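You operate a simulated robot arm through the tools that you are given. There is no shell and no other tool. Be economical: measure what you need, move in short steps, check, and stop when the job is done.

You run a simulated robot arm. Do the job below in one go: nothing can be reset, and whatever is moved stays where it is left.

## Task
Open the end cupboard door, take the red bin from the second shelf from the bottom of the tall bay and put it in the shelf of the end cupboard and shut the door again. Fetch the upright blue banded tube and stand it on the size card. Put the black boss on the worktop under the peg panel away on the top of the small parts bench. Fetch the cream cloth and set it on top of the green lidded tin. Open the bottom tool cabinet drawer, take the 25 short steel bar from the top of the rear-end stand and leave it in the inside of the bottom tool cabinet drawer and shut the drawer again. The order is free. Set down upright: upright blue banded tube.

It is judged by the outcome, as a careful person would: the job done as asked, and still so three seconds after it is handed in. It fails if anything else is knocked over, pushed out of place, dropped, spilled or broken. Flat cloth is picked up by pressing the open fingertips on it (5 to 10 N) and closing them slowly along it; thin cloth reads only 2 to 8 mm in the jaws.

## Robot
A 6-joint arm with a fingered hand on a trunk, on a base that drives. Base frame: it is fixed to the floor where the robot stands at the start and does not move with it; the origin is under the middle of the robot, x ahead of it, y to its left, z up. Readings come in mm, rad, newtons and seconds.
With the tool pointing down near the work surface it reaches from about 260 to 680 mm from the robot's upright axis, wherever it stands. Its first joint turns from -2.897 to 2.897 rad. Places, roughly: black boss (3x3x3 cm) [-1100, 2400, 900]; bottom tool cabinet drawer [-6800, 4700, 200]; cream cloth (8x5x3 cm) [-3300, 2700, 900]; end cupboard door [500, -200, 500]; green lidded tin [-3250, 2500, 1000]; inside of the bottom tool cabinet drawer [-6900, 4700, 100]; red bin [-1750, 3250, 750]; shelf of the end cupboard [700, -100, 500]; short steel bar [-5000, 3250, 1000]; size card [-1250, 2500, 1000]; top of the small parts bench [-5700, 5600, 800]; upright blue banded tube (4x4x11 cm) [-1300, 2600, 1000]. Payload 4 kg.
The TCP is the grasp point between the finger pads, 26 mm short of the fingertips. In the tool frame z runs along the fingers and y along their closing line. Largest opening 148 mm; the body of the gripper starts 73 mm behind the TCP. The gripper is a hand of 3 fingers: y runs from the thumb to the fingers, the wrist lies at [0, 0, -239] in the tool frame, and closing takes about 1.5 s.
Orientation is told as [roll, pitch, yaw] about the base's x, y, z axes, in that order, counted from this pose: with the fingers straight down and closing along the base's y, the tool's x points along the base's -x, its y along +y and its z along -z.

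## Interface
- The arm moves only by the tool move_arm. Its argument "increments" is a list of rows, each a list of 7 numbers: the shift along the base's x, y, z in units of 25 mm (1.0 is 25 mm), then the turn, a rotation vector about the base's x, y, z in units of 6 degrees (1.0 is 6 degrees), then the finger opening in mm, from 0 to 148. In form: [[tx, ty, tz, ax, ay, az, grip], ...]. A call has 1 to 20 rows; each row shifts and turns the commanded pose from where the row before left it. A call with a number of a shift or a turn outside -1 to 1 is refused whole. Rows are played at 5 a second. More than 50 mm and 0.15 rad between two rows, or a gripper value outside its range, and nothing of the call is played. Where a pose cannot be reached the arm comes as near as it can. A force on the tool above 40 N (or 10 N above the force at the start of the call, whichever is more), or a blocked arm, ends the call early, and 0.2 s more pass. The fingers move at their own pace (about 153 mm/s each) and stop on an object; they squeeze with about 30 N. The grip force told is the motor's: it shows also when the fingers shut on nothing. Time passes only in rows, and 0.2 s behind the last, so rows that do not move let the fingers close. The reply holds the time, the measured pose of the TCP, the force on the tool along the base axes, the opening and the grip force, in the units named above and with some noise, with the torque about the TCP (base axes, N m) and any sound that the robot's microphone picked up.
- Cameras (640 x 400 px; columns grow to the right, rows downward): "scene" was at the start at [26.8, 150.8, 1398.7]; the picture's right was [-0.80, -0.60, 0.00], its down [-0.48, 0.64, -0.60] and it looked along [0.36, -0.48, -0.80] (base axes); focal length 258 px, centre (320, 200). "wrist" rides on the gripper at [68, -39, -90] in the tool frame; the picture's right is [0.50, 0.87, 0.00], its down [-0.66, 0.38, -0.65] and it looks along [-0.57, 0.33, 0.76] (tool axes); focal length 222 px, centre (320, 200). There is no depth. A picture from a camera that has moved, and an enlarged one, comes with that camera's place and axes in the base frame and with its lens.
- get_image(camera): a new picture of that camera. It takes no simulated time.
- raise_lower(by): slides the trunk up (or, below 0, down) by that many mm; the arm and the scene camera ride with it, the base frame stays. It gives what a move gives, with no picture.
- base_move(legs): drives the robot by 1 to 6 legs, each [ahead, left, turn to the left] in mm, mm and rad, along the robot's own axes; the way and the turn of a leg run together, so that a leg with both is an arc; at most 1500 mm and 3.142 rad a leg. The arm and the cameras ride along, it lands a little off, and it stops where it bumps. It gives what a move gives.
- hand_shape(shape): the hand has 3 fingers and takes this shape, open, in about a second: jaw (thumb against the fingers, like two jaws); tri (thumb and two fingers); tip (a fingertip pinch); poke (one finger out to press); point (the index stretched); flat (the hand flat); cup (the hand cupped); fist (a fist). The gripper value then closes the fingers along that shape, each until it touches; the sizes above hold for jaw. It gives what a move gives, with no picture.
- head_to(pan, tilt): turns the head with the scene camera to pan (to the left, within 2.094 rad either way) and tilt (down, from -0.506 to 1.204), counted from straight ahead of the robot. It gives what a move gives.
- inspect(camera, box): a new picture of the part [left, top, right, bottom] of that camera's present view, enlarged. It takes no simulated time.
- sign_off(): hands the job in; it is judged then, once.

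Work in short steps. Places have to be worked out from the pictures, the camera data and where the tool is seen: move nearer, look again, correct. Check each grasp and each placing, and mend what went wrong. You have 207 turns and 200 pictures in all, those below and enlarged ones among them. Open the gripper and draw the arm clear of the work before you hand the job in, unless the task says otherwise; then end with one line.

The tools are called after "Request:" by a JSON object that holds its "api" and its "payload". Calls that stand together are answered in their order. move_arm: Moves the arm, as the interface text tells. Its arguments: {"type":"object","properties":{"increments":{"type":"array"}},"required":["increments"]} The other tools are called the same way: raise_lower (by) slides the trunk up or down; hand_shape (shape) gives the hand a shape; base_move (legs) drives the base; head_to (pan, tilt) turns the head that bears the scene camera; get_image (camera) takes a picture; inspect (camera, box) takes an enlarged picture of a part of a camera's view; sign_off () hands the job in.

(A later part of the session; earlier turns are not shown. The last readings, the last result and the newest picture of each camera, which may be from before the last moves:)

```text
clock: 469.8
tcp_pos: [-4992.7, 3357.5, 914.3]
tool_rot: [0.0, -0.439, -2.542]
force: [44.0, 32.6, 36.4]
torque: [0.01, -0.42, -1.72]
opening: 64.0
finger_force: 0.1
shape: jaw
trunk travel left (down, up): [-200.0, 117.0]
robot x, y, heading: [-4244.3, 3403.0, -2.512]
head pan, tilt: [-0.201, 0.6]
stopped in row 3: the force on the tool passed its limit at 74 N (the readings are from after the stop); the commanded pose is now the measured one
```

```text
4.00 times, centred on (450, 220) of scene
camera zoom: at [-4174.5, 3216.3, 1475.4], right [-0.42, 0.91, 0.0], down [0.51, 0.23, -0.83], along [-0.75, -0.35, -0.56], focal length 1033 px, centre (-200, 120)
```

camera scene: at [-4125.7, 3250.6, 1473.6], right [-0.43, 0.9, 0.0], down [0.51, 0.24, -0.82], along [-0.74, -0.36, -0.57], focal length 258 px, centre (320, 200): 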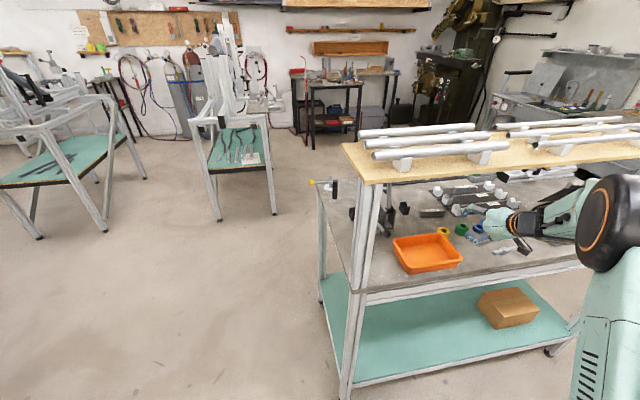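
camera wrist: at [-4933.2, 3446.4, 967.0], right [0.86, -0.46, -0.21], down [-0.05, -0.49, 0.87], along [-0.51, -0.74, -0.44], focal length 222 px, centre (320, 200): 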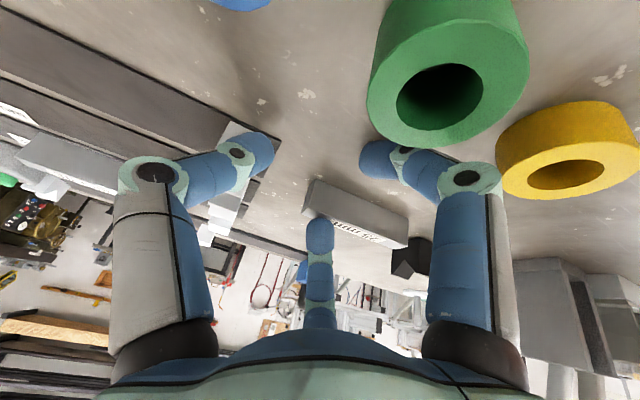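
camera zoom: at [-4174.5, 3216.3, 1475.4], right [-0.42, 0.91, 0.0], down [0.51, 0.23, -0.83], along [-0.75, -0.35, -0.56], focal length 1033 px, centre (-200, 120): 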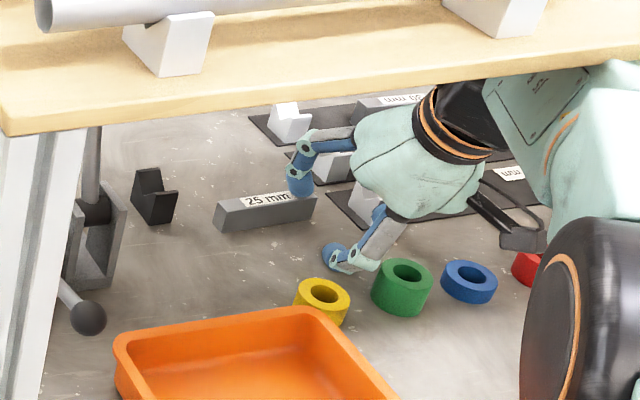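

The far finger pushed on the block's near face. I lift, tilt up, move further over it and left, then look.

Request:
{"api": "move_arm", "payload": {"increments": [[0.2, 0.15, 0.4, -0.3, 0.4, 0, 66], [0, 0, 0.4, -0.6, 0.8, 0, 66], [0, 0, 0.3, -0.6, 0.8, 0, 66], [-0.4, -0.3, 0, -0.6, 0.8, 0, 66], [-0.4, -0.6, 0, 0, 0, 0, 66], [-0.4, -0.7, 0, 0, 0, 0, 66], [-0.3, -0.5, 0, 0, 0, 0, 66], [0, 0, 0, 0, 0, 0, 66]]}}

Request:
{"api": "get_image", "payload": {"camera": "wrist"}}

Request:
{"api": "inspect", "payload": {"camera": "scene", "box": [370, 170, 530, 270]}}

```text
clock: 470.1
tcp_pos: [-4992.7, 3357.6, 912.2]
tool_rot: [-0.004, -0.445, -2.543]
force: [20.1, 10.3, 36.8]
torque: [-0.92, -0.04, -0.29]
opening: 64.4
finger_force: 0.1
shape: jaw
trunk travel left (down, up): [-200.0, 117.0]
robot x, y, heading: [-4247.5, 3403.0, -2.514]
head pan, tilt: [-0.201, 0.6]
stopped in row 1: the force on the tool passed its limit at 96 N (the readings are from after the stop); the commanded pose is now the measured one
```

```text
53 pictures are left
camera wrist: at [-4932.7, 3446.8, 965.1], right [0.86, -0.46, -0.22], down [-0.04, -0.49, 0.87], along [-0.51, -0.74, -0.44], focal length 222 px, centre (320, 200)
```

wrist: 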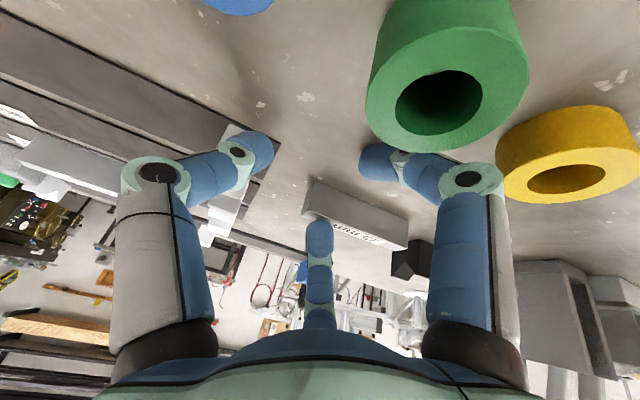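

```text
4.00 times, centred on (450, 220) of scene
camera zoom: at [-4175.7, 3213.7, 1474.4], right [-0.42, 0.91, 0.0], down [0.51, 0.23, -0.83], along [-0.75, -0.34, -0.56], focal length 1033 px, centre (-200, 120)
```

zoom: 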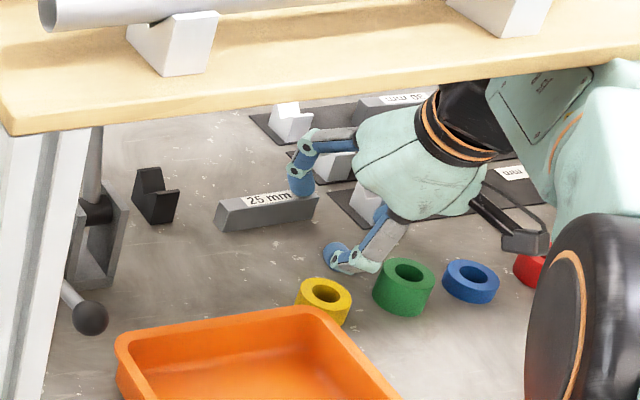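

I check which contact is loading the hand with a tiny pure lift and slight retreat.

Request:
{"api": "move_arm", "payload": {"increments": [[0.25, 0.2, 0.1, 0, 0, 0, 60], [0, 0, 0, 0, 0, 0, 60]]}}

Request:
{"api": "move_arm", "payload": {"increments": [[0.2, 0.15, 0.3, 0, 0, 0, 60], [0, 0, 0, 0, 0, 0, 60]]}}

```text
clock: 470.5
tcp_pos: [-4990.7, 3354.8, 909.2]
tool_rot: [0.008, -0.452, -2.545]
force: [1.7, -17.8, 63.3]
torque: [-2.6, 1.34, 0.48]
opening: 31.1
finger_force: 30.2
shape: jaw
trunk travel left (down, up): [-200.0, 117.0]
robot x, y, heading: [-4243.4, 3402.7, -2.511]
head pan, tilt: [-0.201, 0.6]
stopped in row 1: the force on the tool passed its limit at 65 N (the readings are from after the stop); the commanded pose is now the measured one
```

```text
clock: 470.8
tcp_pos: [-4988.9, 3355.6, 906.4]
tool_rot: [0.01, -0.444, -2.547]
force: [0.4, -0.7, -0.4]
torque: [0.05, -0.01, 0.01]
opening: 18.8
finger_force: 29.7
shape: jaw
trunk travel left (down, up): [-200.0, 117.0]
robot x, y, heading: [-4241.1, 3402.0, -2.513]
head pan, tilt: [-0.201, 0.6]
stopped in row 1: the force on the tool passed its limit at 84 N (the readings are from after the stop); the commanded pose is now the measured one
```

Request:
{"api": "get_image", "payload": {"camera": "wrist"}}

Request:
{"api": "inspect", "payload": {"camera": "scene", "box": [350, 130, 590, 280]}}

```text
51 pictures are left
camera wrist: at [-4930.2, 3444.2, 958.8], right [0.86, -0.46, -0.21], down [-0.05, -0.48, 0.88], along [-0.51, -0.74, -0.44], focal length 222 px, centre (320, 200)
```

wrist: 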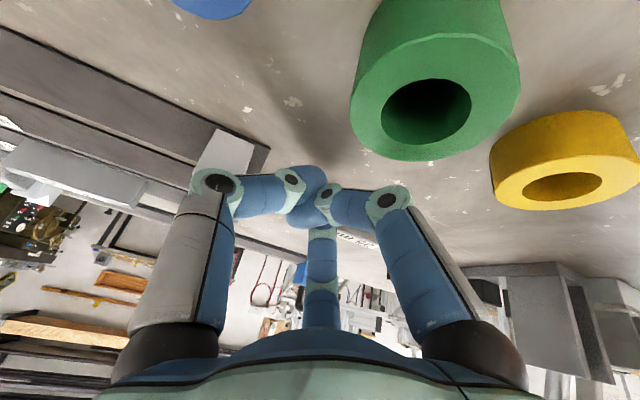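

```text
2.67 times, centred on (470, 205) of scene
camera zoom: at [-4179.2, 3211.1, 1473.9], right [-0.42, 0.91, 0.0], down [0.51, 0.23, -0.83], along [-0.75, -0.34, -0.56], focal length 688 px, centre (-80, 187)
```

zoom: 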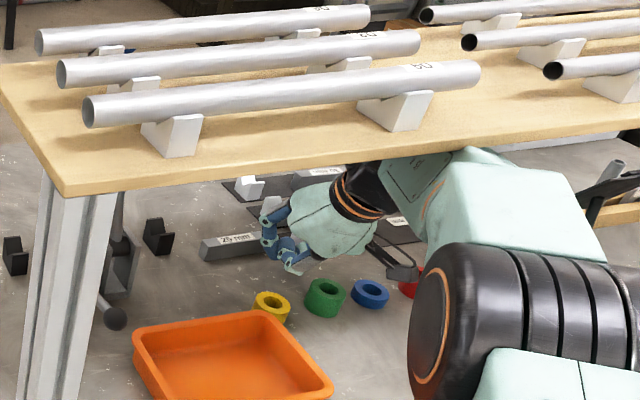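

Unexpectedly the fingers have closed on the block's end (18.8 mm, 30 N) and the loads vanished. I keep the grip and lift while tilting up, so the wrist stays below the shelf.

Request:
{"api": "move_arm", "payload": {"increments": [[0, 0, 0, 0, 0, 0, 0], [0, 0, 0.4, -0.6, 0.8, 0, 0], [0.1, 0.08, 0.5, -0.6, 0.8, 0, 0], [0.1, 0.08, 0.5, -0.6, 0.8, 0, 0], [0.1, 0.08, 0.5, -0.6, 0.8, 0, 0], [0, 0, 0, 0, 0, 0, 0]]}}

Request:
{"api": "inspect", "payload": {"camera": "scene", "box": [350, 130, 590, 280]}}

Request:
{"api": "get_image", "payload": {"camera": "wrist"}}

```text
clock: 472.1
tcp_pos: [-4985.6, 3360.4, 954.8]
tool_rot: [0.035, -0.866, -2.563]
force: [0.5, 0.8, 0.0]
torque: [0.02, 0.02, 0.01]
opening: 19.0
finger_force: 29.8
shape: jaw
trunk travel left (down, up): [-200.0, 117.0]
robot x, y, heading: [-4243.5, 3399.1, -2.512]
head pan, tilt: [-0.201, 0.6]
```

```text
2.67 times, centred on (470, 205) of scene
camera zoom: at [-4180.9, 3209.9, 1473.7], right [-0.42, 0.91, 0.0], down [0.51, 0.24, -0.83], along [-0.75, -0.34, -0.56], focal length 688 px, centre (-80, 187)
```

zoom: 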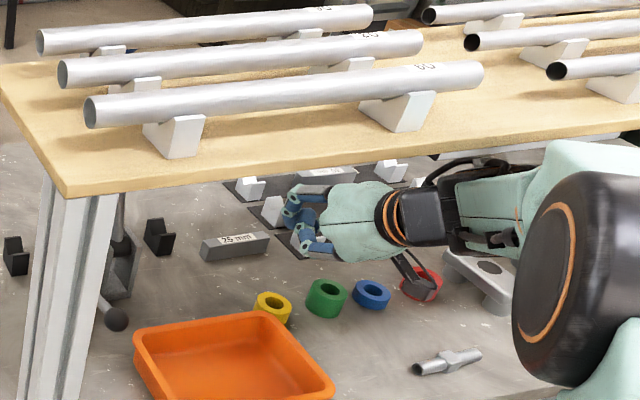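

```text
48 pictures are left
camera wrist: at [-4916.4, 3456.8, 961.8], right [0.76, -0.54, -0.36], down [0.26, -0.25, 0.93], along [-0.59, -0.81, -0.05], focal length 222 px, centre (320, 200)
```

wrist: 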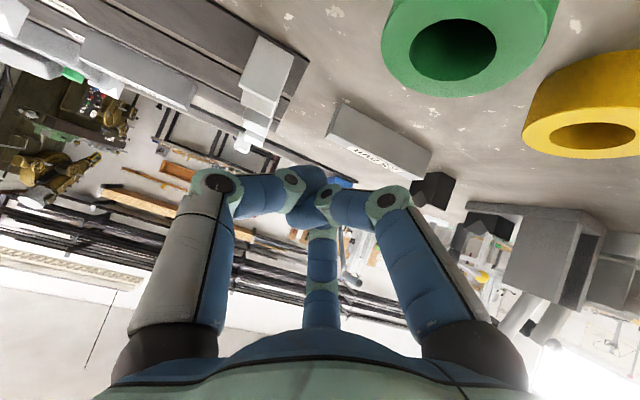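

The block is still on the worktop (now near n -2075, e 5577–5665); the fingers had merely locked on each other. I reopen, move over it, and descend to z≈918 with tilt 0.5.

Request:
{"api": "move_arm", "payload": {"increments": [[0, 0, 0.1, 0, 0, 0, 66], [0, 0, 0, 0, 0, 0, 66], [0, 0, 0, 0, 0, 0, 66], [-0.335, -0.51, 0, 0, 0, 0, 66], [-0.335, -0.51, 0, 0, 0, 0, 66], [-0.335, -0.51, 0, 0, 0, 0, 66], [0, 0, -0.3, 0.415, -0.564, 0, 66], [0, 0, -0.3, 0.415, -0.564, 0, 66], [0, 0, -0.3, 0.415, -0.564, 0, 66], [0, 0, -0.3, 0.415, -0.564, 0, 66], [0, 0, 0, 0, 0, 0, 66]]}}

Request:
{"api": "get_image", "payload": {"camera": "wrist"}}

Request:
{"api": "inspect", "payload": {"camera": "scene", "box": [390, 170, 550, 270]}}

```text
clock: 474.6
tcp_pos: [-4999.4, 3338.5, 924.8]
tool_rot: [0.035, -0.57, -2.571]
force: [0.9, -0.3, 0.2]
torque: [0.01, 0.01, -0.01]
opening: 65.5
finger_force: 0.0
shape: jaw
trunk travel left (down, up): [-200.0, 117.0]
robot x, y, heading: [-4245.5, 3400.5, -2.514]
head pan, tilt: [-0.201, 0.6]
```

```text
47 pictures are left
camera wrist: at [-4934.1, 3430.4, 962.6], right [0.84, -0.49, -0.24], down [0.03, -0.4, 0.91], along [-0.55, -0.77, -0.32], focal length 222 px, centre (320, 200)
```

wrist: 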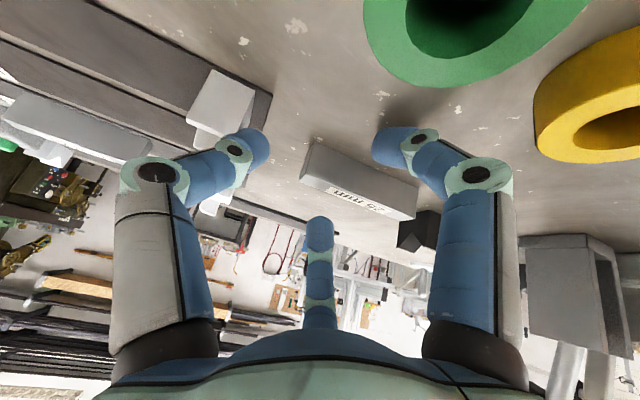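

```text
4.00 times, centred on (470, 220) of scene
camera zoom: at [-4168.3, 3226.7, 1474.9], right [-0.42, 0.91, -0.01], down [0.51, 0.22, -0.83], along [-0.76, -0.35, -0.55], focal length 1033 px, centre (-280, 120)
```

zoom: 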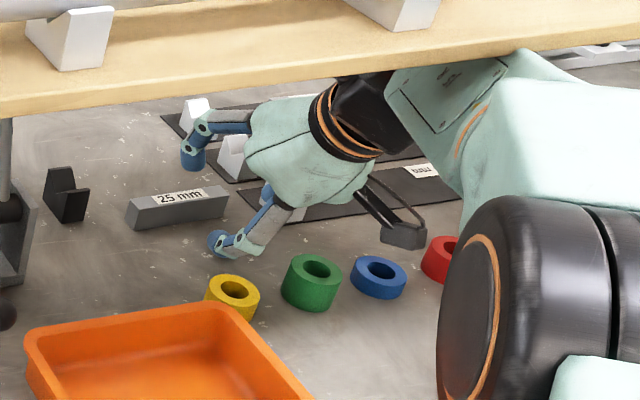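

The forearm is brushing the shelf edge, stopping me 18 mm short. I tilt up, back the base 110 mm and reach further with the arm so the forearm lies flatter.

Request:
{"api": "move_arm", "payload": {"increments": [[0.1, 0.08, 0.4, -0.5, 0.68, 0, 66], [0.1, 0.08, 0.4, -0.5, 0.68, 0, 66], [0.1, 0.08, 0.4, -0.5, 0.68, 0, 66], [0.1, 0.08, 0.2, -0.5, 0.68, 0, 66], [0, 0, 0, 0, 0, 0, 66]]}}

Request:
{"api": "base_move", "payload": {"legs": [[-110, 0, 0]]}}

Request:
{"api": "raise_lower", "payload": {"by": -60}}

Request:
{"api": "move_arm", "payload": {"increments": [[-0.3, -0.25, 0.8, 0, 0, 0, 66], [-0.3, -0.25, 0.8, 0, 0, 0, 66], [-0.3, -0.25, 0.8, 0, 0, 0, 66], [-0.75, -0.6, 0, 0, 0, 0, 66], [-0.75, -0.6, 0, 0, 0, 0, 66], [-0.75, -0.6, 0, 0, 0, 0, 66], [0, 0, 0, 0, 0, 0, 66]]}}

Request:
{"api": "inspect", "payload": {"camera": "scene", "box": [350, 130, 590, 280]}}

```text
clock: 475.8
tcp_pos: [-5002.8, 3330.2, 966.6]
tool_rot: [0.038, -0.927, -2.567]
force: [-0.7, 0.3, 1.0]
torque: [0.0, 0.04, -0.01]
opening: 65.9
finger_force: 0.1
shape: jaw
trunk travel left (down, up): [-200.0, 117.0]
robot x, y, heading: [-4238.0, 3406.3, -2.513]
head pan, tilt: [-0.201, 0.6]
```

```text
clock: 476.9
tcp_pos: [-4911.4, 3393.3, 963.4]
tool_rot: [0.044, -0.925, -2.568]
force: [0.1, -0.1, -1.5]
torque: [-0.02, 0.02, -0.03]
opening: 65.8
finger_force: 0.0
shape: jaw
trunk travel left (down, up): [-200.0, 117.0]
robot x, y, heading: [-4156.5, 3466.5, -2.507]
head pan, tilt: [-0.201, 0.6]
```

```text
clock: 477.9
tcp_pos: [-4909.5, 3394.3, 908.7]
tool_rot: [0.041, -0.929, -2.566]
force: [5.1, 4.0, 27.7]
torque: [-0.3, -0.99, 0.24]
opening: 60.2
finger_force: 0.0
shape: jaw
trunk travel left (down, up): [-140.0, 177.0]
robot x, y, heading: [-4153.1, 3468.8, -2.505]
head pan, tilt: [-0.201, 0.6]
```

```text
clock: 479.6
tcp_pos: [-4989.1, 3329.6, 962.7]
tool_rot: [0.047, -0.92, -2.569]
force: [-0.4, 0.1, 0.8]
torque: [0.01, 0.0, 0.0]
opening: 65.9
finger_force: 0.0
shape: jaw
trunk travel left (down, up): [-140.0, 177.0]
robot x, y, heading: [-4152.9, 3465.4, -2.511]
head pan, tilt: [-0.201, 0.6]
```

```text
2.67 times, centred on (470, 205) of scene
camera zoom: at [-4097.5, 3270.6, 1415.5], right [-0.42, 0.91, 0.0], down [0.51, 0.24, -0.83], along [-0.75, -0.34, -0.56], focal length 688 px, centre (-80, 187)
```

zoom: 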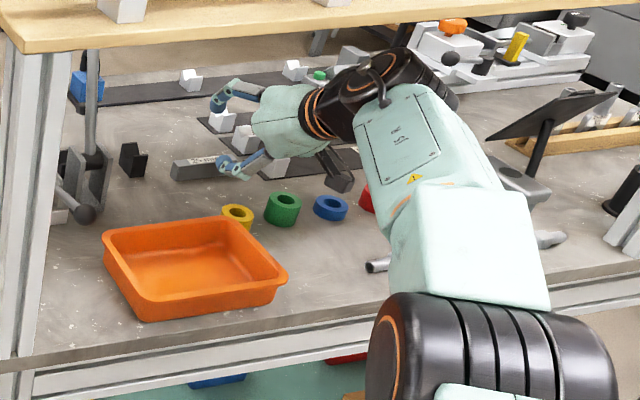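

The forearm now lies much lower. I move 20 mm further in and descend to z≈918 while easing the tilt.

Request:
{"api": "move_arm", "payload": {"increments": [[-0.75, -0.35, 0, 0, 0, 0, 66], [0, 0, -0.3, 0.4, -0.54, 0, 66], [0, 0, -0.3, 0.4, -0.54, 0, 66], [0, 0, -0.3, 0.4, -0.54, 0, 66], [0, 0, -0.3, 0.4, -0.54, 0, 66], [0, 0, -0.3, 0.4, -0.54, 0, 66], [0, 0, -0.3, 0.4, -0.54, 0, 66], [0, 0, 0, 0, 0, 0, 66]]}}

Request:
{"api": "get_image", "payload": {"camera": "wrist"}}

Request:
{"api": "inspect", "payload": {"camera": "scene", "box": [390, 150, 550, 250]}}

```text
clock: 481.2
tcp_pos: [-4932.8, 3360.3, 906.6]
tool_rot: [0.0, -0.525, -2.542]
force: [-0.4, 0.4, 17.3]
torque: [-0.16, -0.23, -0.02]
opening: 62.0
finger_force: 0.0
shape: jaw
out of reach, approached as far as the arm can: row 1, 2, 3, 4, 5, 6, 7
trunk travel left (down, up): [-140.0, 177.0]
robot x, y, heading: [-4155.4, 3467.8, -2.509]
head pan, tilt: [-0.201, 0.6]
stopped in row 8: the force on the tool passed its limit at 44 N (the readings are from after the stop); the commanded pose is now the measured one
```

```text
44 pictures are left
camera wrist: at [-4870.3, 3450.9, 950.9], right [0.85, -0.47, -0.25], down [0.02, -0.45, 0.89], along [-0.53, -0.76, -0.37], focal length 222 px, centre (320, 200)
```

wrist: 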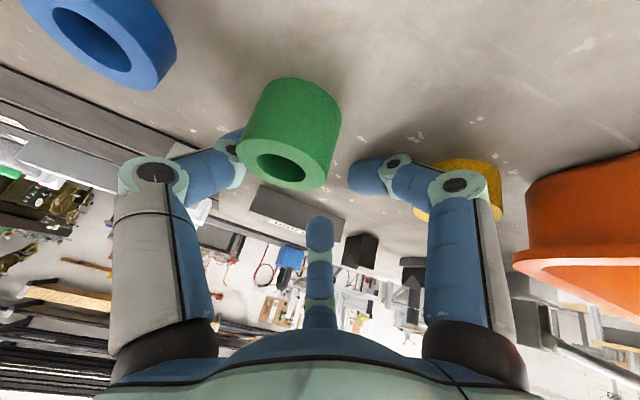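

```text
4.00 times, centred on (470, 200) of scene
camera zoom: at [-4096.4, 3271.0, 1415.5], right [-0.42, 0.91, 0.0], down [0.51, 0.24, -0.83], along [-0.75, -0.35, -0.56], focal length 1033 px, centre (-280, 200)
```

zoom: 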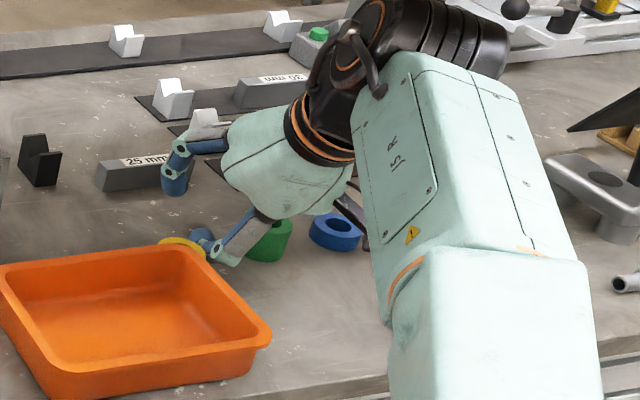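

Too far out now. I lift and tilt up clear of the rings, move the base 60 mm in, and try the middle distance.

Request:
{"api": "move_arm", "payload": {"increments": [[0, 0, 0.6, 0, 0, 0, 66], [0, 0, 0.8, -0.5, 0.68, 0, 66], [0, 0, 0.6, -0.6, 0.8, 0, 66], [0, 0, 0.4, -0.6, 0.8, 0, 66], [0, 0, 0, -0.6, 0.8, 0, 66], [0, 0, 0, 0, 0, 0, 66]]}}

Request:
{"api": "base_move", "payload": {"legs": [[65, 0, 0]]}}

```text
clock: 482.6
tcp_pos: [-4934.4, 3359.1, 962.5]
tool_rot: [0.033, -0.921, -2.561]
force: [-0.3, 0.5, -0.2]
torque: [0.01, 0.0, 0.01]
opening: 66.2
finger_force: 0.2
shape: jaw
trunk travel left (down, up): [-140.0, 177.0]
robot x, y, heading: [-4154.8, 3465.7, -2.51]
head pan, tilt: [-0.201, 0.6]
```

```text
clock: 483.6
tcp_pos: [-4985.9, 3322.8, 962.4]
tool_rot: [0.033, -0.92, -2.561]
force: [-1.2, -1.3, -0.5]
torque: [0.02, -0.02, -0.02]
opening: 65.8
finger_force: 0.0
shape: jaw
trunk travel left (down, up): [-140.0, 177.0]
robot x, y, heading: [-4205.4, 3428.9, -2.512]
head pan, tilt: [-0.201, 0.6]
```

Request:
{"api": "move_arm", "payload": {"increments": [[-0.5, -0.02, 0, 0, 0, 0, 66], [-0.48, 0, 0, 0, 0, 0, 66], [0, 0, -0.34, 0.42, -0.57, 0, 66], [0, 0, -0.34, 0.42, -0.57, 0, 66], [0, 0, -0.34, 0.42, -0.57, 0, 66], [0, 0, -0.34, 0.42, -0.57, 0, 66], [0, 0, -0.25, 0.42, -0.57, 0, 66], [0, 0, 0, 0, 0, 0, 66]]}}

Request:
{"api": "get_image", "payload": {"camera": "wrist"}}

```text
clock: 485.4
tcp_pos: [-4989.9, 3325.0, 917.2]
tool_rot: [0.006, -0.548, -2.547]
force: [0.3, 0.0, 4.0]
torque: [-0.05, -0.04, -0.02]
opening: 64.7
finger_force: 0.1
shape: jaw
out of reach, approached as far as the arm can: row 6, 7
trunk travel left (down, up): [-140.0, 177.0]
robot x, y, heading: [-4205.6, 3429.1, -2.51]
head pan, tilt: [-0.201, 0.6]
```

```text
42 pictures are left
camera wrist: at [-4925.6, 3417.8, 959.6], right [0.84, -0.48, -0.26], down [0.03, -0.43, 0.9], along [-0.54, -0.77, -0.35], focal length 222 px, centre (320, 200)
```

wrist: 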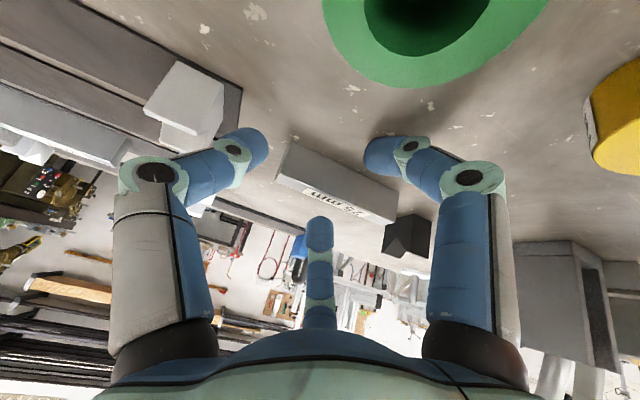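

Nearly there: the block spans n≈-2059…-2083 and the far finger needs ~12 mm more. I nudge the base 14 mm ahead, then close slowly while lowering slightly.

Request:
{"api": "move_arm", "payload": {"increments": [[0, 0, 0.25, 0, 0, 0, 68], [0, 0, 0, 0, 0, 0, 68]]}}

Request:
{"api": "base_move", "payload": {"legs": [[16, 0, 0]]}}

Request:
{"api": "move_arm", "payload": {"increments": [[0, 0, -0.2, 0, 0, 0, 60], [0, 0, -0.1, 0, 0, 0, 50], [0, 0, -0.1, 0, 0, 0, 40], [0, 0, 0, 0, 0, 0, 25], [0, 0, 0, 0, 0, 0, 10], [0, 0, 0, 0, 0, 0, 0], [0, 0, 0, 0, 0, 0, 0]]}}

Request:
{"api": "get_image", "payload": {"camera": "wrist"}}

```text
clock: 486.0
tcp_pos: [-4988.4, 3327.1, 923.0]
tool_rot: [0.006, -0.55, -2.545]
force: [-0.9, 1.1, -0.9]
torque: [0.03, -0.01, 0.0]
opening: 67.2
finger_force: 0.0
shape: jaw
trunk travel left (down, up): [-140.0, 177.0]
robot x, y, heading: [-4206.9, 3426.2, -2.511]
head pan, tilt: [-0.201, 0.6]
```

```text
clock: 486.8
tcp_pos: [-5002.2, 3317.4, 922.5]
tool_rot: [0.006, -0.55, -2.546]
force: [-0.1, 1.2, 1.5]
torque: [0.01, -0.04, -0.01]
opening: 67.6
finger_force: 0.0
shape: jaw
trunk travel left (down, up): [-140.0, 177.0]
robot x, y, heading: [-4216.6, 3421.1, -2.516]
head pan, tilt: [-0.201, 0.6]
```

```text
clock: 488.4
tcp_pos: [-5001.9, 3318.0, 912.5]
tool_rot: [0.008, -0.55, -2.545]
force: [-0.4, 1.2, 0.7]
torque: [-0.05, -0.08, -0.01]
opening: 19.5
finger_force: 30.3
shape: jaw
trunk travel left (down, up): [-140.0, 177.0]
robot x, y, heading: [-4218.2, 3421.3, -2.512]
head pan, tilt: [-0.201, 0.6]
```

```text
41 pictures are left
camera wrist: at [-4938.2, 3409.7, 954.7], right [0.84, -0.48, -0.26], down [0.03, -0.43, 0.9], along [-0.54, -0.77, -0.35], focal length 222 px, centre (320, 200)
```

wrist: 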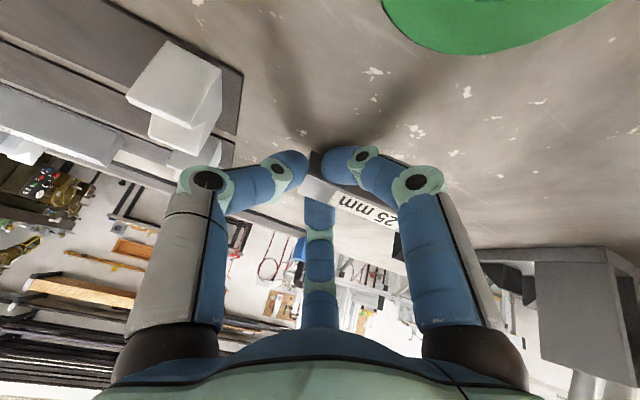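

Now the block's end is held between near and far fingers with the thumb on its end. I lift with tilt and check the load.

Request:
{"api": "move_arm", "payload": {"increments": [[0, 0, 0.4, 0, 0, 0, 0], [0, 0, 0.5, -0.4, 0.54, 0, 0], [0, 0, 0.5, -0.4, 0.54, 0, 0], [0, 0, 0.5, -0.4, 0.54, 0, 0], [0, 0, 0.3, 0, 0, 0, 0], [0, 0, 0, 0, 0, 0, 0]]}}

Request:
{"api": "get_image", "payload": {"camera": "wrist"}}

Request:
{"api": "inspect", "payload": {"camera": "scene", "box": [350, 130, 590, 280]}}

```text
clock: 489.8
tcp_pos: [-5002.5, 3318.1, 966.9]
tool_rot: [0.019, -0.76, -2.554]
force: [0.5, -0.6, -3.2]
torque: [0.01, 0.03, 0.04]
opening: 13.9
finger_force: 29.9
shape: jaw
trunk travel left (down, up): [-140.0, 177.0]
robot x, y, heading: [-4225.0, 3422.8, -2.51]
head pan, tilt: [-0.201, 0.6]
```

```text
40 pictures are left
camera wrist: at [-4933.3, 3413.3, 985.3], right [0.79, -0.51, -0.33], down [0.19, -0.31, 0.93], along [-0.58, -0.8, -0.15], focal length 222 px, centre (320, 200)
```

wrist: 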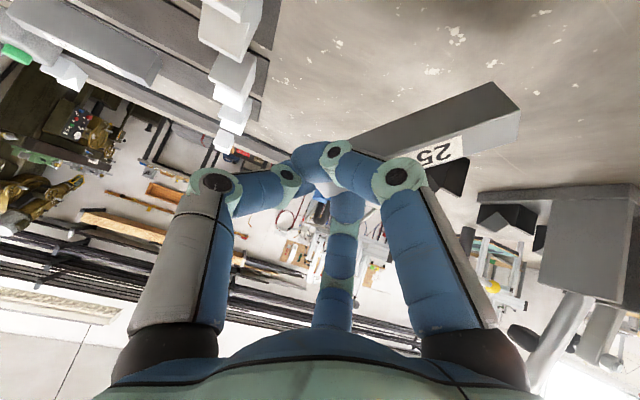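

```text
2.67 times, centred on (470, 205) of scene
camera zoom: at [-4163.6, 3222.9, 1415.5], right [-0.42, 0.91, 0.0], down [0.51, 0.24, -0.82], along [-0.75, -0.34, -0.57], focal length 688 px, centre (-80, 187)
```

zoom: 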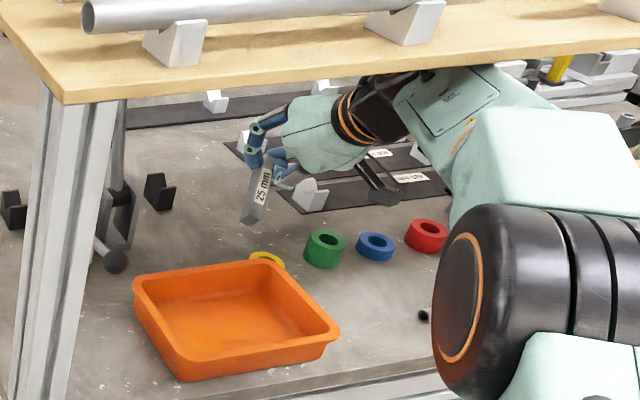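

The block hangs from its end. I raise it further while tilting up (keeping the wrist under the shelf), to clear the rings on the way out.

Request:
{"api": "move_arm", "payload": {"increments": [[0, 0, 0.2, -0.5, 0.67, 0, 0], [0, 0, 0.4, -0.5, 0.67, 0, 0], [0, 0, 0.5, -0.5, 0.67, 0, 0], [0, 0, 0.5, -0.5, 0.67, 0, 0], [0, 0, 0.4, -0.3, 0.4, 0, 0], [0, 0, 0, 0, 0, 0, 0]]}}

Request:
{"api": "inspect", "payload": {"camera": "scene", "box": [350, 130, 590, 280]}}

```text
clock: 491.2
tcp_pos: [-5002.7, 3319.5, 1018.3]
tool_rot: [0.074, -1.163, -2.601]
force: [1.3, 0.6, -1.9]
torque: [0.07, 0.05, 0.01]
opening: 14.0
finger_force: 30.3
shape: jaw
trunk travel left (down, up): [-140.0, 177.0]
robot x, y, heading: [-4220.0, 3420.0, -2.506]
head pan, tilt: [-0.201, 0.6]
```

```text
2.67 times, centred on (470, 205) of scene
camera zoom: at [-4163.6, 3222.9, 1415.5], right [-0.42, 0.91, 0.0], down [0.51, 0.24, -0.82], along [-0.75, -0.34, -0.57], focal length 688 px, centre (-80, 187)
```

zoom: 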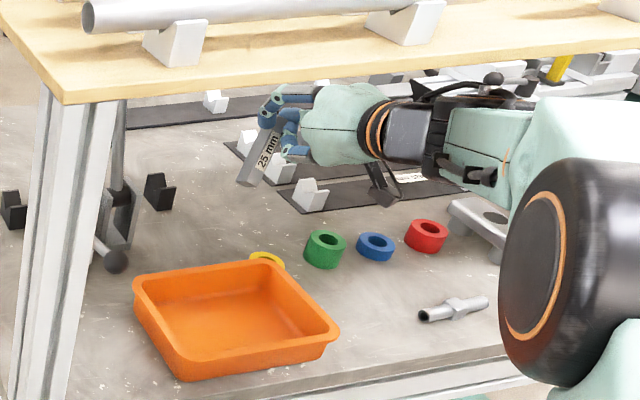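

Clear of the rings. I back the base straight out.

Request:
{"api": "base_move", "payload": {"legs": [[-450, 0, 0]]}}

Request:
{"api": "get_image", "payload": {"camera": "scene"}}

Request:
{"api": "get_image", "payload": {"camera": "wrist"}}

```text
clock: 493.9
tcp_pos: [-4631.2, 3592.8, 1018.0]
tool_rot: [0.073, -1.162, -2.604]
force: [0.7, -0.2, -3.4]
torque: [0.05, 0.05, 0.0]
opening: 14.2
finger_force: 29.8
shape: jaw
trunk travel left (down, up): [-140.0, 177.0]
robot x, y, heading: [-3848.4, 3685.7, -2.52]
head pan, tilt: [-0.201, 0.6]
```

```text
37 pictures are left
camera scene: at [-3792.3, 3492.7, 1415.5], right [-0.41, 0.91, 0.0], down [0.51, 0.23, -0.83], along [-0.75, -0.34, -0.56], focal length 258 px, centre (320, 200)
```

scene: 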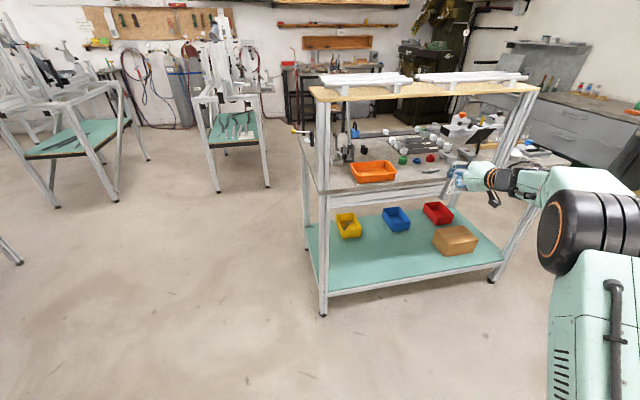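

```text
36 pictures are left
camera wrist: at [-4563.5, 3687.0, 990.8], right [0.66, -0.61, -0.43], down [0.48, -0.1, 0.87], along [-0.57, -0.79, 0.23], focal length 222 px, centre (320, 200)
```

wrist: 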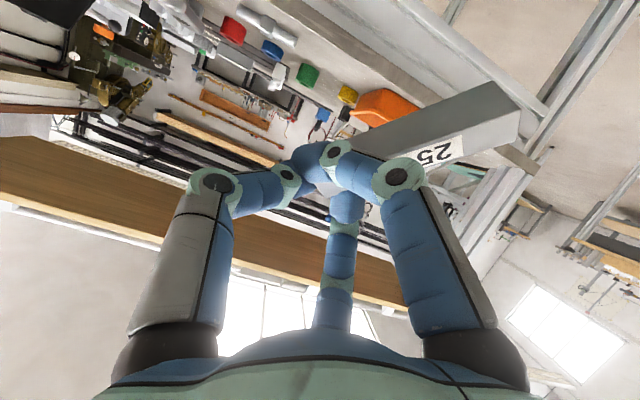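

The bar is out and held. I fold the arm in toward upright before travelling to the drawer.

Request:
{"api": "move_arm", "payload": {"increments": [[0.48, 0.36, 0, 0.445, -0.6, 0, 0], [0.48, 0.36, 0, 0.445, -0.6, 0, 0], [0.48, 0.36, 0, 0.445, -0.6, 0, 0], [0.48, 0.36, 0, 0.445, -0.6, 0, 0], [0.48, 0.36, 0, 0.445, -0.6, 0, 0], [0.48, 0.36, 0, 0.445, -0.6, 0, 0], [0.48, 0.36, 0, 0.445, -0.6, 0, 0], [0.48, 0.36, 0, 0.445, -0.6, 0, 0], [0.48, 0.36, 0, 0.445, -0.6, 0, 0], [0.48, 0.36, 0, 0.445, -0.6, 0, 0], [0.48, 0.36, 0, 0.445, -0.6, 0, 0], [0, 0, 0, 0, 0, 0, 0]]}}

Request:
{"api": "base_move", "payload": {"legs": [[0, 0, -1.555], [1500, 100, 0], [80, 900, 0], [0, 900, 0]]}}

Request:
{"api": "head_to", "payload": {"pan": -0.15, "tilt": 0.85}}

Request:
{"api": "get_image", "payload": {"camera": "scene"}}

```text
clock: 496.6
tcp_pos: [-4499.4, 3691.6, 1017.2]
tool_rot: [-0.007, -0.303, -2.546]
force: [-0.5, 0.0, -2.6]
torque: [-0.01, 0.1, -0.01]
opening: 14.0
finger_force: 30.1
shape: jaw
trunk travel left (down, up): [-140.0, 177.0]
robot x, y, heading: [-3851.0, 3686.6, -2.518]
head pan, tilt: [-0.201, 0.6]
```

```text
refused: leg 2 is longer than a leg can be; nothing moved
```

```text
clock: 497.3
tcp_pos: [-4500.2, 3691.8, 1017.9]
tool_rot: [-0.009, -0.305, -2.545]
force: [0.9, -0.1, -3.2]
torque: [0.02, 0.09, 0.02]
opening: 14.1
finger_force: 29.5
shape: jaw
trunk travel left (down, up): [-140.0, 177.0]
robot x, y, heading: [-3848.5, 3687.4, -2.516]
head pan, tilt: [-0.15, 0.85]
```

```text
35 pictures are left
camera scene: at [-3781.7, 3493.1, 1394.7], right [-0.46, 0.89, 0.0], down [0.67, 0.34, -0.66], along [-0.59, -0.3, -0.75], focal length 258 px, centre (320, 200)
```

scene: 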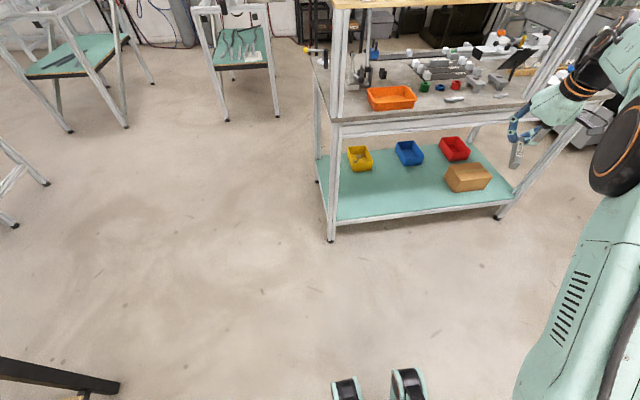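

Request:
{"api": "base_move", "payload": {"legs": [[0, 0, -1.555], [1450, 0, 0], [110, 0, 0], [0, 1000, 0], [0, 980, 0]]}}

Request:
{"api": "get_image", "payload": {"camera": "scene"}}

```text
clock: 526.6
tcp_pos: [-6367.2, 4562.8, 1017.9]
tool_rot: [-0.007, -0.304, 2.12]
force: [-0.2, 0.3, -3.5]
torque: [0.12, -0.02, -0.01]
opening: 14.0
finger_force: 29.9
shape: jaw
trunk travel left (down, up): [-140.0, 177.0]
robot x, y, heading: [-6400.5, 3913.1, 2.152]
head pan, tilt: [-0.15, 0.85]
```

```text
34 pictures are left
camera scene: at [-6598.2, 3855.2, 1394.6], right [0.91, 0.42, 0.0], down [0.31, -0.68, -0.66], along [-0.28, 0.6, -0.75], focal length 258 px, centre (320, 200)
```

scene: 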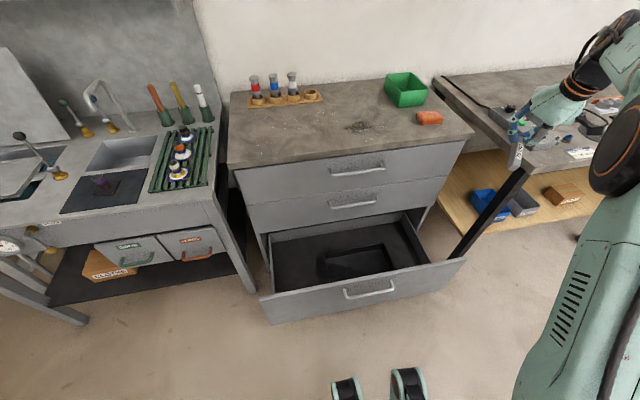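

The open drawer is ahead; a black tray fills its middle, its left part is free. I straighten heading, shift left/ahead and start lowering.

Request:
{"api": "base_move", "payload": {"legs": [[0, 0, 0.054], [0, 515, 0], [85, 0, 0]]}}

Request:
{"api": "raise_lower", "payload": {"by": -140}}

Request:
{"api": "move_arm", "payload": {"increments": [[0, 0, -1, 0, 0, 0, 0], [0, 0, -1, 0, 0, 0, 0], [0, 0, -1, 0, 0, 0, 0], [0, 0, -1, 0, 0, 0, 0], [0, 0, -1, 0, 0, 0, 0], [0, 0, -1, 0, 0, 0, 0], [0, 0, -1, 0, 0, 0, 0], [0, 0, -1, 0, 0, 0, 0], [0, 0, -1, 0, 0, 0, 0], [0, 0, -1, 0, 0, 0, 0], [0, 0, -1, 0, 0, 0, 0], [0, 0, -1, 0, 0, 0, 0], [0, 0, -1, 0, 0, 0, 0]]}}

Request:
{"api": "get_image", "payload": {"camera": "scene"}}

Request:
{"api": "get_image", "payload": {"camera": "wrist"}}

```text
clock: 532.7
tcp_pos: [-6857.6, 4333.5, 1016.5]
tool_rot: [-0.006, -0.304, 2.16]
force: [-0.9, 0.0, -3.3]
torque: [0.11, 0.0, 0.02]
opening: 13.8
finger_force: 30.4
shape: jaw
trunk travel left (down, up): [-140.0, 177.0]
robot x, y, heading: [-6867.1, 3681.4, 2.189]
head pan, tilt: [-0.15, 0.85]
```

```text
clock: 534.4
tcp_pos: [-6857.4, 4334.0, 877.7]
tool_rot: [-0.007, -0.304, 2.159]
force: [0.3, -0.6, -3.5]
torque: [0.1, -0.03, 0.02]
opening: 14.1
finger_force: 29.6
shape: jaw
trunk travel left (down, up): [0.0, 317.0]
robot x, y, heading: [-6862.6, 3682.2, 2.183]
head pan, tilt: [-0.15, 0.85]
```

```text
clock: 537.2
tcp_pos: [-6857.2, 4334.2, 551.1]
tool_rot: [-0.007, -0.304, 2.159]
force: [-0.2, 0.6, -3.0]
torque: [0.13, 0.05, 0.0]
opening: 13.9
finger_force: 30.0
shape: jaw
trunk travel left (down, up): [0.0, 317.0]
robot x, y, heading: [-6864.2, 3680.9, 2.187]
head pan, tilt: [-0.15, 0.85]
```

```text
33 pictures are left
camera scene: at [-7083.5, 3650.9, 1253.0], right [0.89, 0.45, 0.0], down [0.34, -0.67, -0.66], along [-0.3, 0.59, -0.75], focal length 258 px, centre (320, 200)
```

scene: 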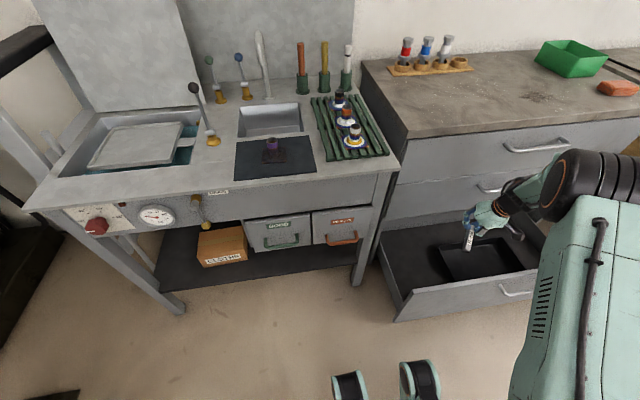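

```text
32 pictures are left
camera wrist: at [-6774.7, 4280.3, 618.2], right [-0.46, -0.88, -0.15], down [-0.56, 0.15, 0.82], along [-0.69, 0.46, -0.56], focal length 222 px, centre (320, 200)
```

wrist: 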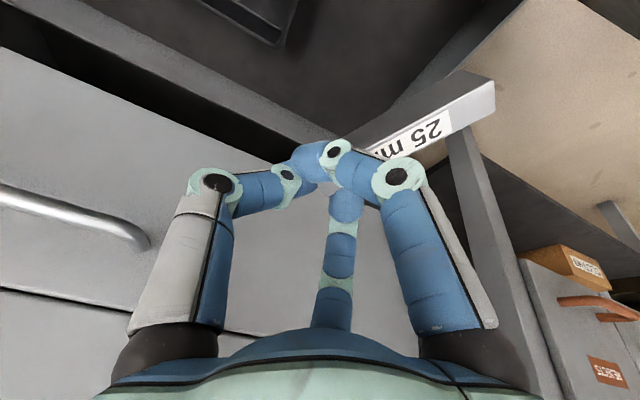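

The bar is over the free left part of the drawer. I keep lowering.

Request:
{"api": "move_arm", "payload": {"increments": [[0, 0, -1, 0, 0, 0, 0], [0, 0, -1, 0, 0, 0, 0], [0, 0, -1, 0, 0, 0, 0], [0, 0, -1, 0, 0, 0, 0], [0, 0, -1, 0, 0, 0, 0], [0, 0, -1, 0, 0, 0, 0], [0, 0, -1, 0, 0, 0, 0], [0, 0, -1, 0, 0, 0, 0], [0, 0, -1, 0, 0, 0, 0], [0, 0, -1, 0, 0, 0, 0], [0, 0, -1, 0, 0, 0, 0], [0, 0, -1, 0, 0, 0, 0], [0, 0, 0, 0, 0, 0, 0]]}}

Request:
{"api": "get_image", "payload": {"camera": "wrist"}}

```text
clock: 540.0
tcp_pos: [-6855.7, 4333.7, 253.2]
tool_rot: [-0.007, -0.303, 2.161]
force: [0.7, -1.1, -2.6]
torque: [0.07, -0.03, 0.01]
opening: 13.9
finger_force: 30.3
shape: jaw
trunk travel left (down, up): [0.0, 317.0]
robot x, y, heading: [-6865.0, 3684.7, 2.193]
head pan, tilt: [-0.15, 0.85]
```

```text
31 pictures are left
camera wrist: at [-6773.9, 4280.2, 319.6], right [-0.46, -0.88, -0.15], down [-0.56, 0.15, 0.82], along [-0.69, 0.46, -0.55], focal length 222 px, centre (320, 200)
```

wrist: 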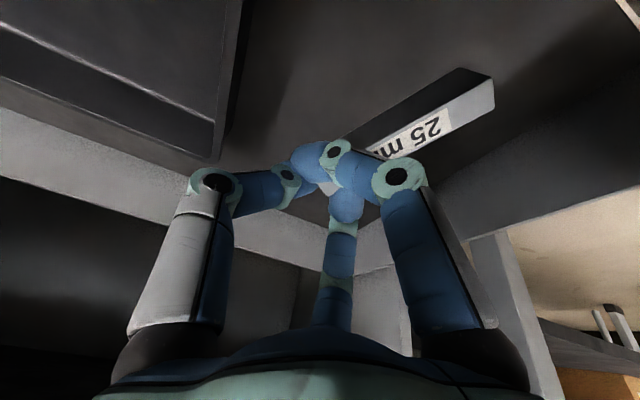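

Inside the drawer, clear of the tray and walls. I lower further in small steps until contact.

Request:
{"api": "move_arm", "payload": {"increments": [[0, 0, -0.6, 0, 0, 0, 0], [0, 0, -0.6, 0, 0, 0, 0], [0, 0, -0.6, 0, 0, 0, 0], [0, 0, -0.6, 0, 0, 0, 0], [0, 0, 0, 0, 0, 0, 0]]}}

Request:
{"api": "move_arm", "payload": {"increments": [[0, 0, -0.4, 0, 0, 0, 0], [0, 0, -0.4, 0, 0, 0, 0], [0, 0, -0.4, 0, 0, 0, 0], [0, 0, 0, 0, 0, 0, 0]]}}

Request:
{"api": "get_image", "payload": {"camera": "wrist"}}

```text
clock: 541.2
tcp_pos: [-6854.1, 4327.8, 210.3]
tool_rot: [-0.005, -0.304, 2.16]
force: [0.2, 0.0, -2.8]
torque: [0.12, 0.02, -0.04]
opening: 13.8
finger_force: 30.2
shape: jaw
out of reach, approached as far as the arm can: row 3, 4
trunk travel left (down, up): [0.0, 317.0]
robot x, y, heading: [-6866.2, 3678.8, 2.187]
head pan, tilt: [-0.15, 0.85]
```

```text
clock: 542.2
tcp_pos: [-6846.3, 4311.2, 192.2]
tool_rot: [-0.007, -0.304, 2.161]
force: [0.3, -0.3, -2.2]
torque: [0.11, 0.0, -0.02]
opening: 13.9
finger_force: 30.0
shape: jaw
out of reach, approached as far as the arm can: row 1, 2, 3
trunk travel left (down, up): [0.0, 317.0]
robot x, y, heading: [-6863.6, 3679.6, 2.195]
head pan, tilt: [-0.15, 0.85]
```

```text
30 pictures are left
camera wrist: at [-6764.0, 4256.7, 257.9], right [-0.46, -0.88, -0.15], down [-0.56, 0.15, 0.82], along [-0.69, 0.46, -0.56], focal length 222 px, centre (320, 200)
```

wrist: 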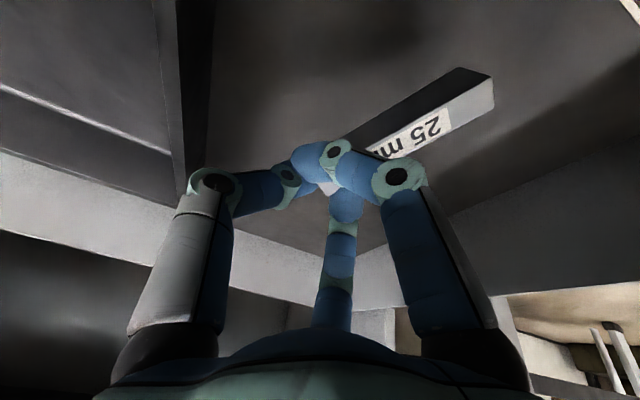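

The arm is at its low limit because the hand is far to the side. I raise it, bring the robot in line with the drop spot, and lower again.

Request:
{"api": "move_arm", "payload": {"increments": [[0, 0, 1, 0, 0, 0, 0], [0, 0, 1, 0, 0, 0, 0], [0, 0, 1, 0, 0, 0, 0], [0, 0, 1, 0, 0, 0, 0], [0, 0, 1, 0, 0, 0, 0], [0, 0, 1, 0, 0, 0, 0], [0, 0, 1, 0, 0, 0, 0], [0, 0, 1, 0, 0, 0, 0], [0, 0, 1, 0, 0, 0, 0], [0, 0, 1, 0, 0, 0, 0], [0, 0, 1, 0, 0, 0, 0], [0, 0, 1, 0, 0, 0, 0]]}}

Request:
{"api": "base_move", "payload": {"legs": [[0, -300, 0.01]]}}

Request:
{"api": "move_arm", "payload": {"increments": [[-0.79, -0.6, 0, 0, 0, 0, 0], [-0.79, -0.6, 0, 0, 0, 0, 0], [-0.79, -0.6, 0, 0, 0, 0, 0], [-0.79, -0.6, 0, 0, 0, 0, 0], [-0.79, -0.6, 0, 0, 0, 0, 0], [-0.79, -0.6, 0, 0, 0, 0, 0], [-0.79, -0.6, 0, 0, 0, 0, 0], [-0.79, -0.6, 0, 0, 0, 0, 0], [-0.79, -0.6, 0, 0, 0, 0, 0], [-0.79, -0.6, 0, 0, 0, 0, 0], [-0.79, -0.6, 0, 0, 0, 0, 0], [-0.79, -0.6, 0, 0, 0, 0, 0], [0, 0, 0, 0, 0, 0, 0]]}}

Request:
{"api": "get_image", "payload": {"camera": "scene"}}

```text
clock: 544.8
tcp_pos: [-6847.4, 4312.3, 489.6]
tool_rot: [-0.007, -0.304, 2.161]
force: [0.8, 0.1, -2.9]
torque: [0.08, -0.01, 0.0]
opening: 13.8
finger_force: 30.2
shape: jaw
trunk travel left (down, up): [0.0, 317.0]
robot x, y, heading: [-6862.9, 3684.4, 2.19]
head pan, tilt: [-0.15, 0.85]
```

```text
clock: 548.1
tcp_pos: [-6596.8, 4493.8, 490.0]
tool_rot: [-0.007, -0.304, 2.168]
force: [-0.3, 0.5, -2.7]
torque: [0.07, 0.02, -0.06]
opening: 13.7
finger_force: 30.1
shape: jaw
trunk travel left (down, up): [0.0, 317.0]
robot x, y, heading: [-6610.8, 3866.1, 2.196]
head pan, tilt: [-0.15, 0.85]
```

```text
clock: 550.9
tcp_pos: [-6837.1, 4314.8, 487.9]
tool_rot: [-0.005, -0.304, 2.167]
force: [1.1, 0.3, -3.1]
torque: [0.13, 0.03, -0.03]
opening: 13.8
finger_force: 29.8
shape: jaw
trunk travel left (down, up): [0.0, 317.0]
robot x, y, heading: [-6608.4, 3864.6, 2.194]
head pan, tilt: [-0.15, 0.85]
```

```text
29 pictures are left
camera scene: at [-6829.8, 3831.1, 1253.0], right [0.89, 0.46, 0.0], down [0.34, -0.67, -0.66], along [-0.3, 0.59, -0.75], focal length 258 px, centre (320, 200)
```

scene: 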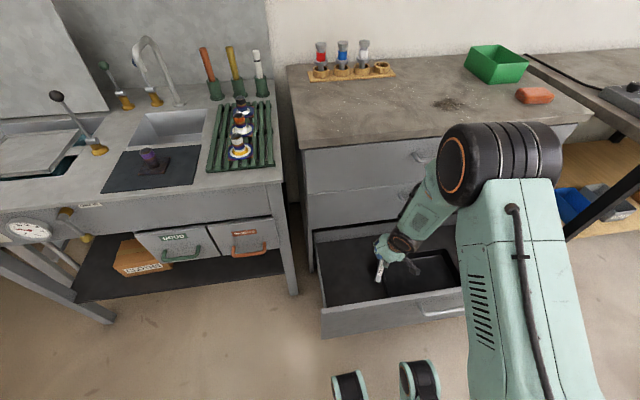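

No limit now. I lower into the drawer again.

Request:
{"api": "move_arm", "payload": {"increments": [[-0.1, 0.15, -1, 0, 0, 0, 0], [-0.1, 0.15, -1, 0, 0, 0, 0], [-0.1, 0.15, -1, 0, 0, 0, 0], [-0.1, 0.15, -1, 0, 0, 0, 0], [0, 0, -1, 0, 0, 0, 0], [0, 0, -1, 0, 0, 0, 0], [0, 0, -1, 0, 0, 0, 0], [0, 0, -1, 0, 0, 0, 0], [0, 0, -1, 0, 0, 0, 0], [0, 0, -1, 0, 0, 0, 0], [0, 0, -0.6, 0, 0, 0, 0], [0, 0, -0.6, 0, 0, 0, 0], [0, 0, -0.6, 0, 0, 0, 0], [0, 0, -0.6, 0, 0, 0, 0], [0, 0, -0.6, 0, 0, 0, 0], [0, 0, 0, 0, 0, 0, 0]]}}

Request:
{"api": "move_arm", "payload": {"increments": [[0, 0, -0.4, 0, 0, 0, 0], [0, 0, -0.4, 0, 0, 0, 0], [0, 0, -0.4, 0, 0, 0, 0], [0, 0, 0, 0, 0, 0, 0]]}}

Request:
{"api": "get_image", "payload": {"camera": "wrist"}}

```text
clock: 554.3
tcp_pos: [-6845.7, 4327.6, 163.9]
tool_rot: [-0.007, -0.304, 2.167]
force: [0.3, 0.1, -1.3]
torque: [0.04, -0.01, 0.01]
opening: 13.7
finger_force: 30.2
shape: jaw
trunk travel left (down, up): [0.0, 317.0]
robot x, y, heading: [-6608.6, 3863.8, 2.191]
head pan, tilt: [-0.15, 0.85]
```

```text
clock: 555.3
tcp_pos: [-6849.8, 4333.2, 140.1]
tool_rot: [-0.005, -0.318, 2.171]
force: [-4.0, -1.6, 21.0]
torque: [-0.2, -0.19, -0.05]
opening: 12.4
finger_force: 29.7
shape: jaw
trunk travel left (down, up): [0.0, 317.0]
robot x, y, heading: [-6608.4, 3868.7, 2.199]
head pan, tilt: [-0.15, 0.85]
stopped in row 4: the force on the tool passed its limit at 47 N (the readings are from after the stop); the commanded pose is now the measured one
```

```text
28 pictures are left
camera wrist: at [-6766.0, 4279.8, 204.3], right [-0.45, -0.88, -0.16], down [-0.55, 0.13, 0.82], along [-0.7, 0.46, -0.54], focal length 222 px, centre (320, 200)
```

wrist: 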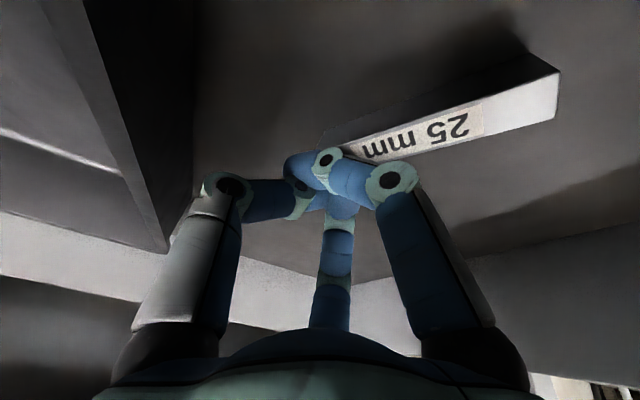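

The bar touches the drawer floor. I ease up slightly, open the fingers, and rise out.

Request:
{"api": "move_arm", "payload": {"increments": [[0, 0, 0.15, 0, 0, 0, 12], [0, 0, 0, 0, 0, 0, 25], [0, 0, 0, 0, 0, 0, 40], [0, 0, 0, 0, 0, 0, 60], [0, 0, 0, 0, 0, 0, 60], [0, 0, 0.6, 0, 0, 0, 60], [0, 0, 1, 0, 0, 0, 60], [0, 0, 1, 0, 0, 0, 60], [0, 0, 1, 0, 0, 0, 60], [0, 0, 1, 0, 0, 0, 60], [0, 0, 1, 0, 0, 0, 60], [0, 0, 1, 0, 0, 0, 60], [0, 0, 1, 0, 0, 0, 60], [0, 0, 1, 0, 0, 0, 60], [0, 0, 1, 0, 0, 0, 60], [0, 0, 1, 0, 0, 0, 60], [0, 0, 1, 0, 0, 0, 60], [0, 0, 1, 0, 0, 0, 60], [0, 0, 1, 0, 0, 0, 60]]}}

Request:
{"api": "get_image", "payload": {"camera": "wrist"}}

```text
clock: 559.3
tcp_pos: [-6846.2, 4334.3, 482.4]
tool_rot: [-0.006, -0.313, 2.168]
force: [0.4, 0.6, -0.6]
torque: [0.02, 0.04, -0.01]
opening: 59.3
finger_force: 0.1
shape: jaw
trunk travel left (down, up): [0.0, 317.0]
robot x, y, heading: [-6610.4, 3864.1, 2.2]
head pan, tilt: [-0.15, 0.85]
```

```text
27 pictures are left
camera wrist: at [-6763.5, 4280.4, 548.0], right [-0.45, -0.88, -0.16], down [-0.55, 0.13, 0.82], along [-0.7, 0.46, -0.55], focal length 222 px, centre (320, 200)
```

wrist: 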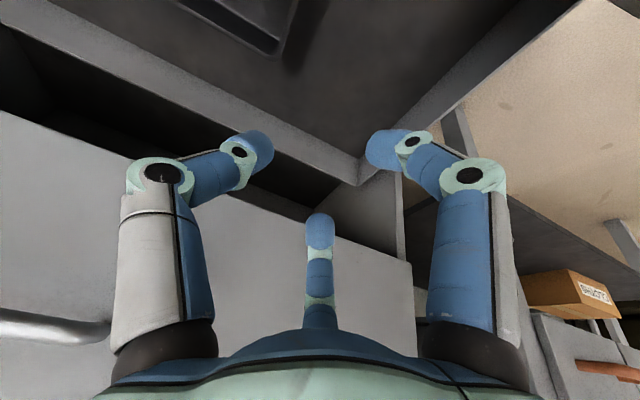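

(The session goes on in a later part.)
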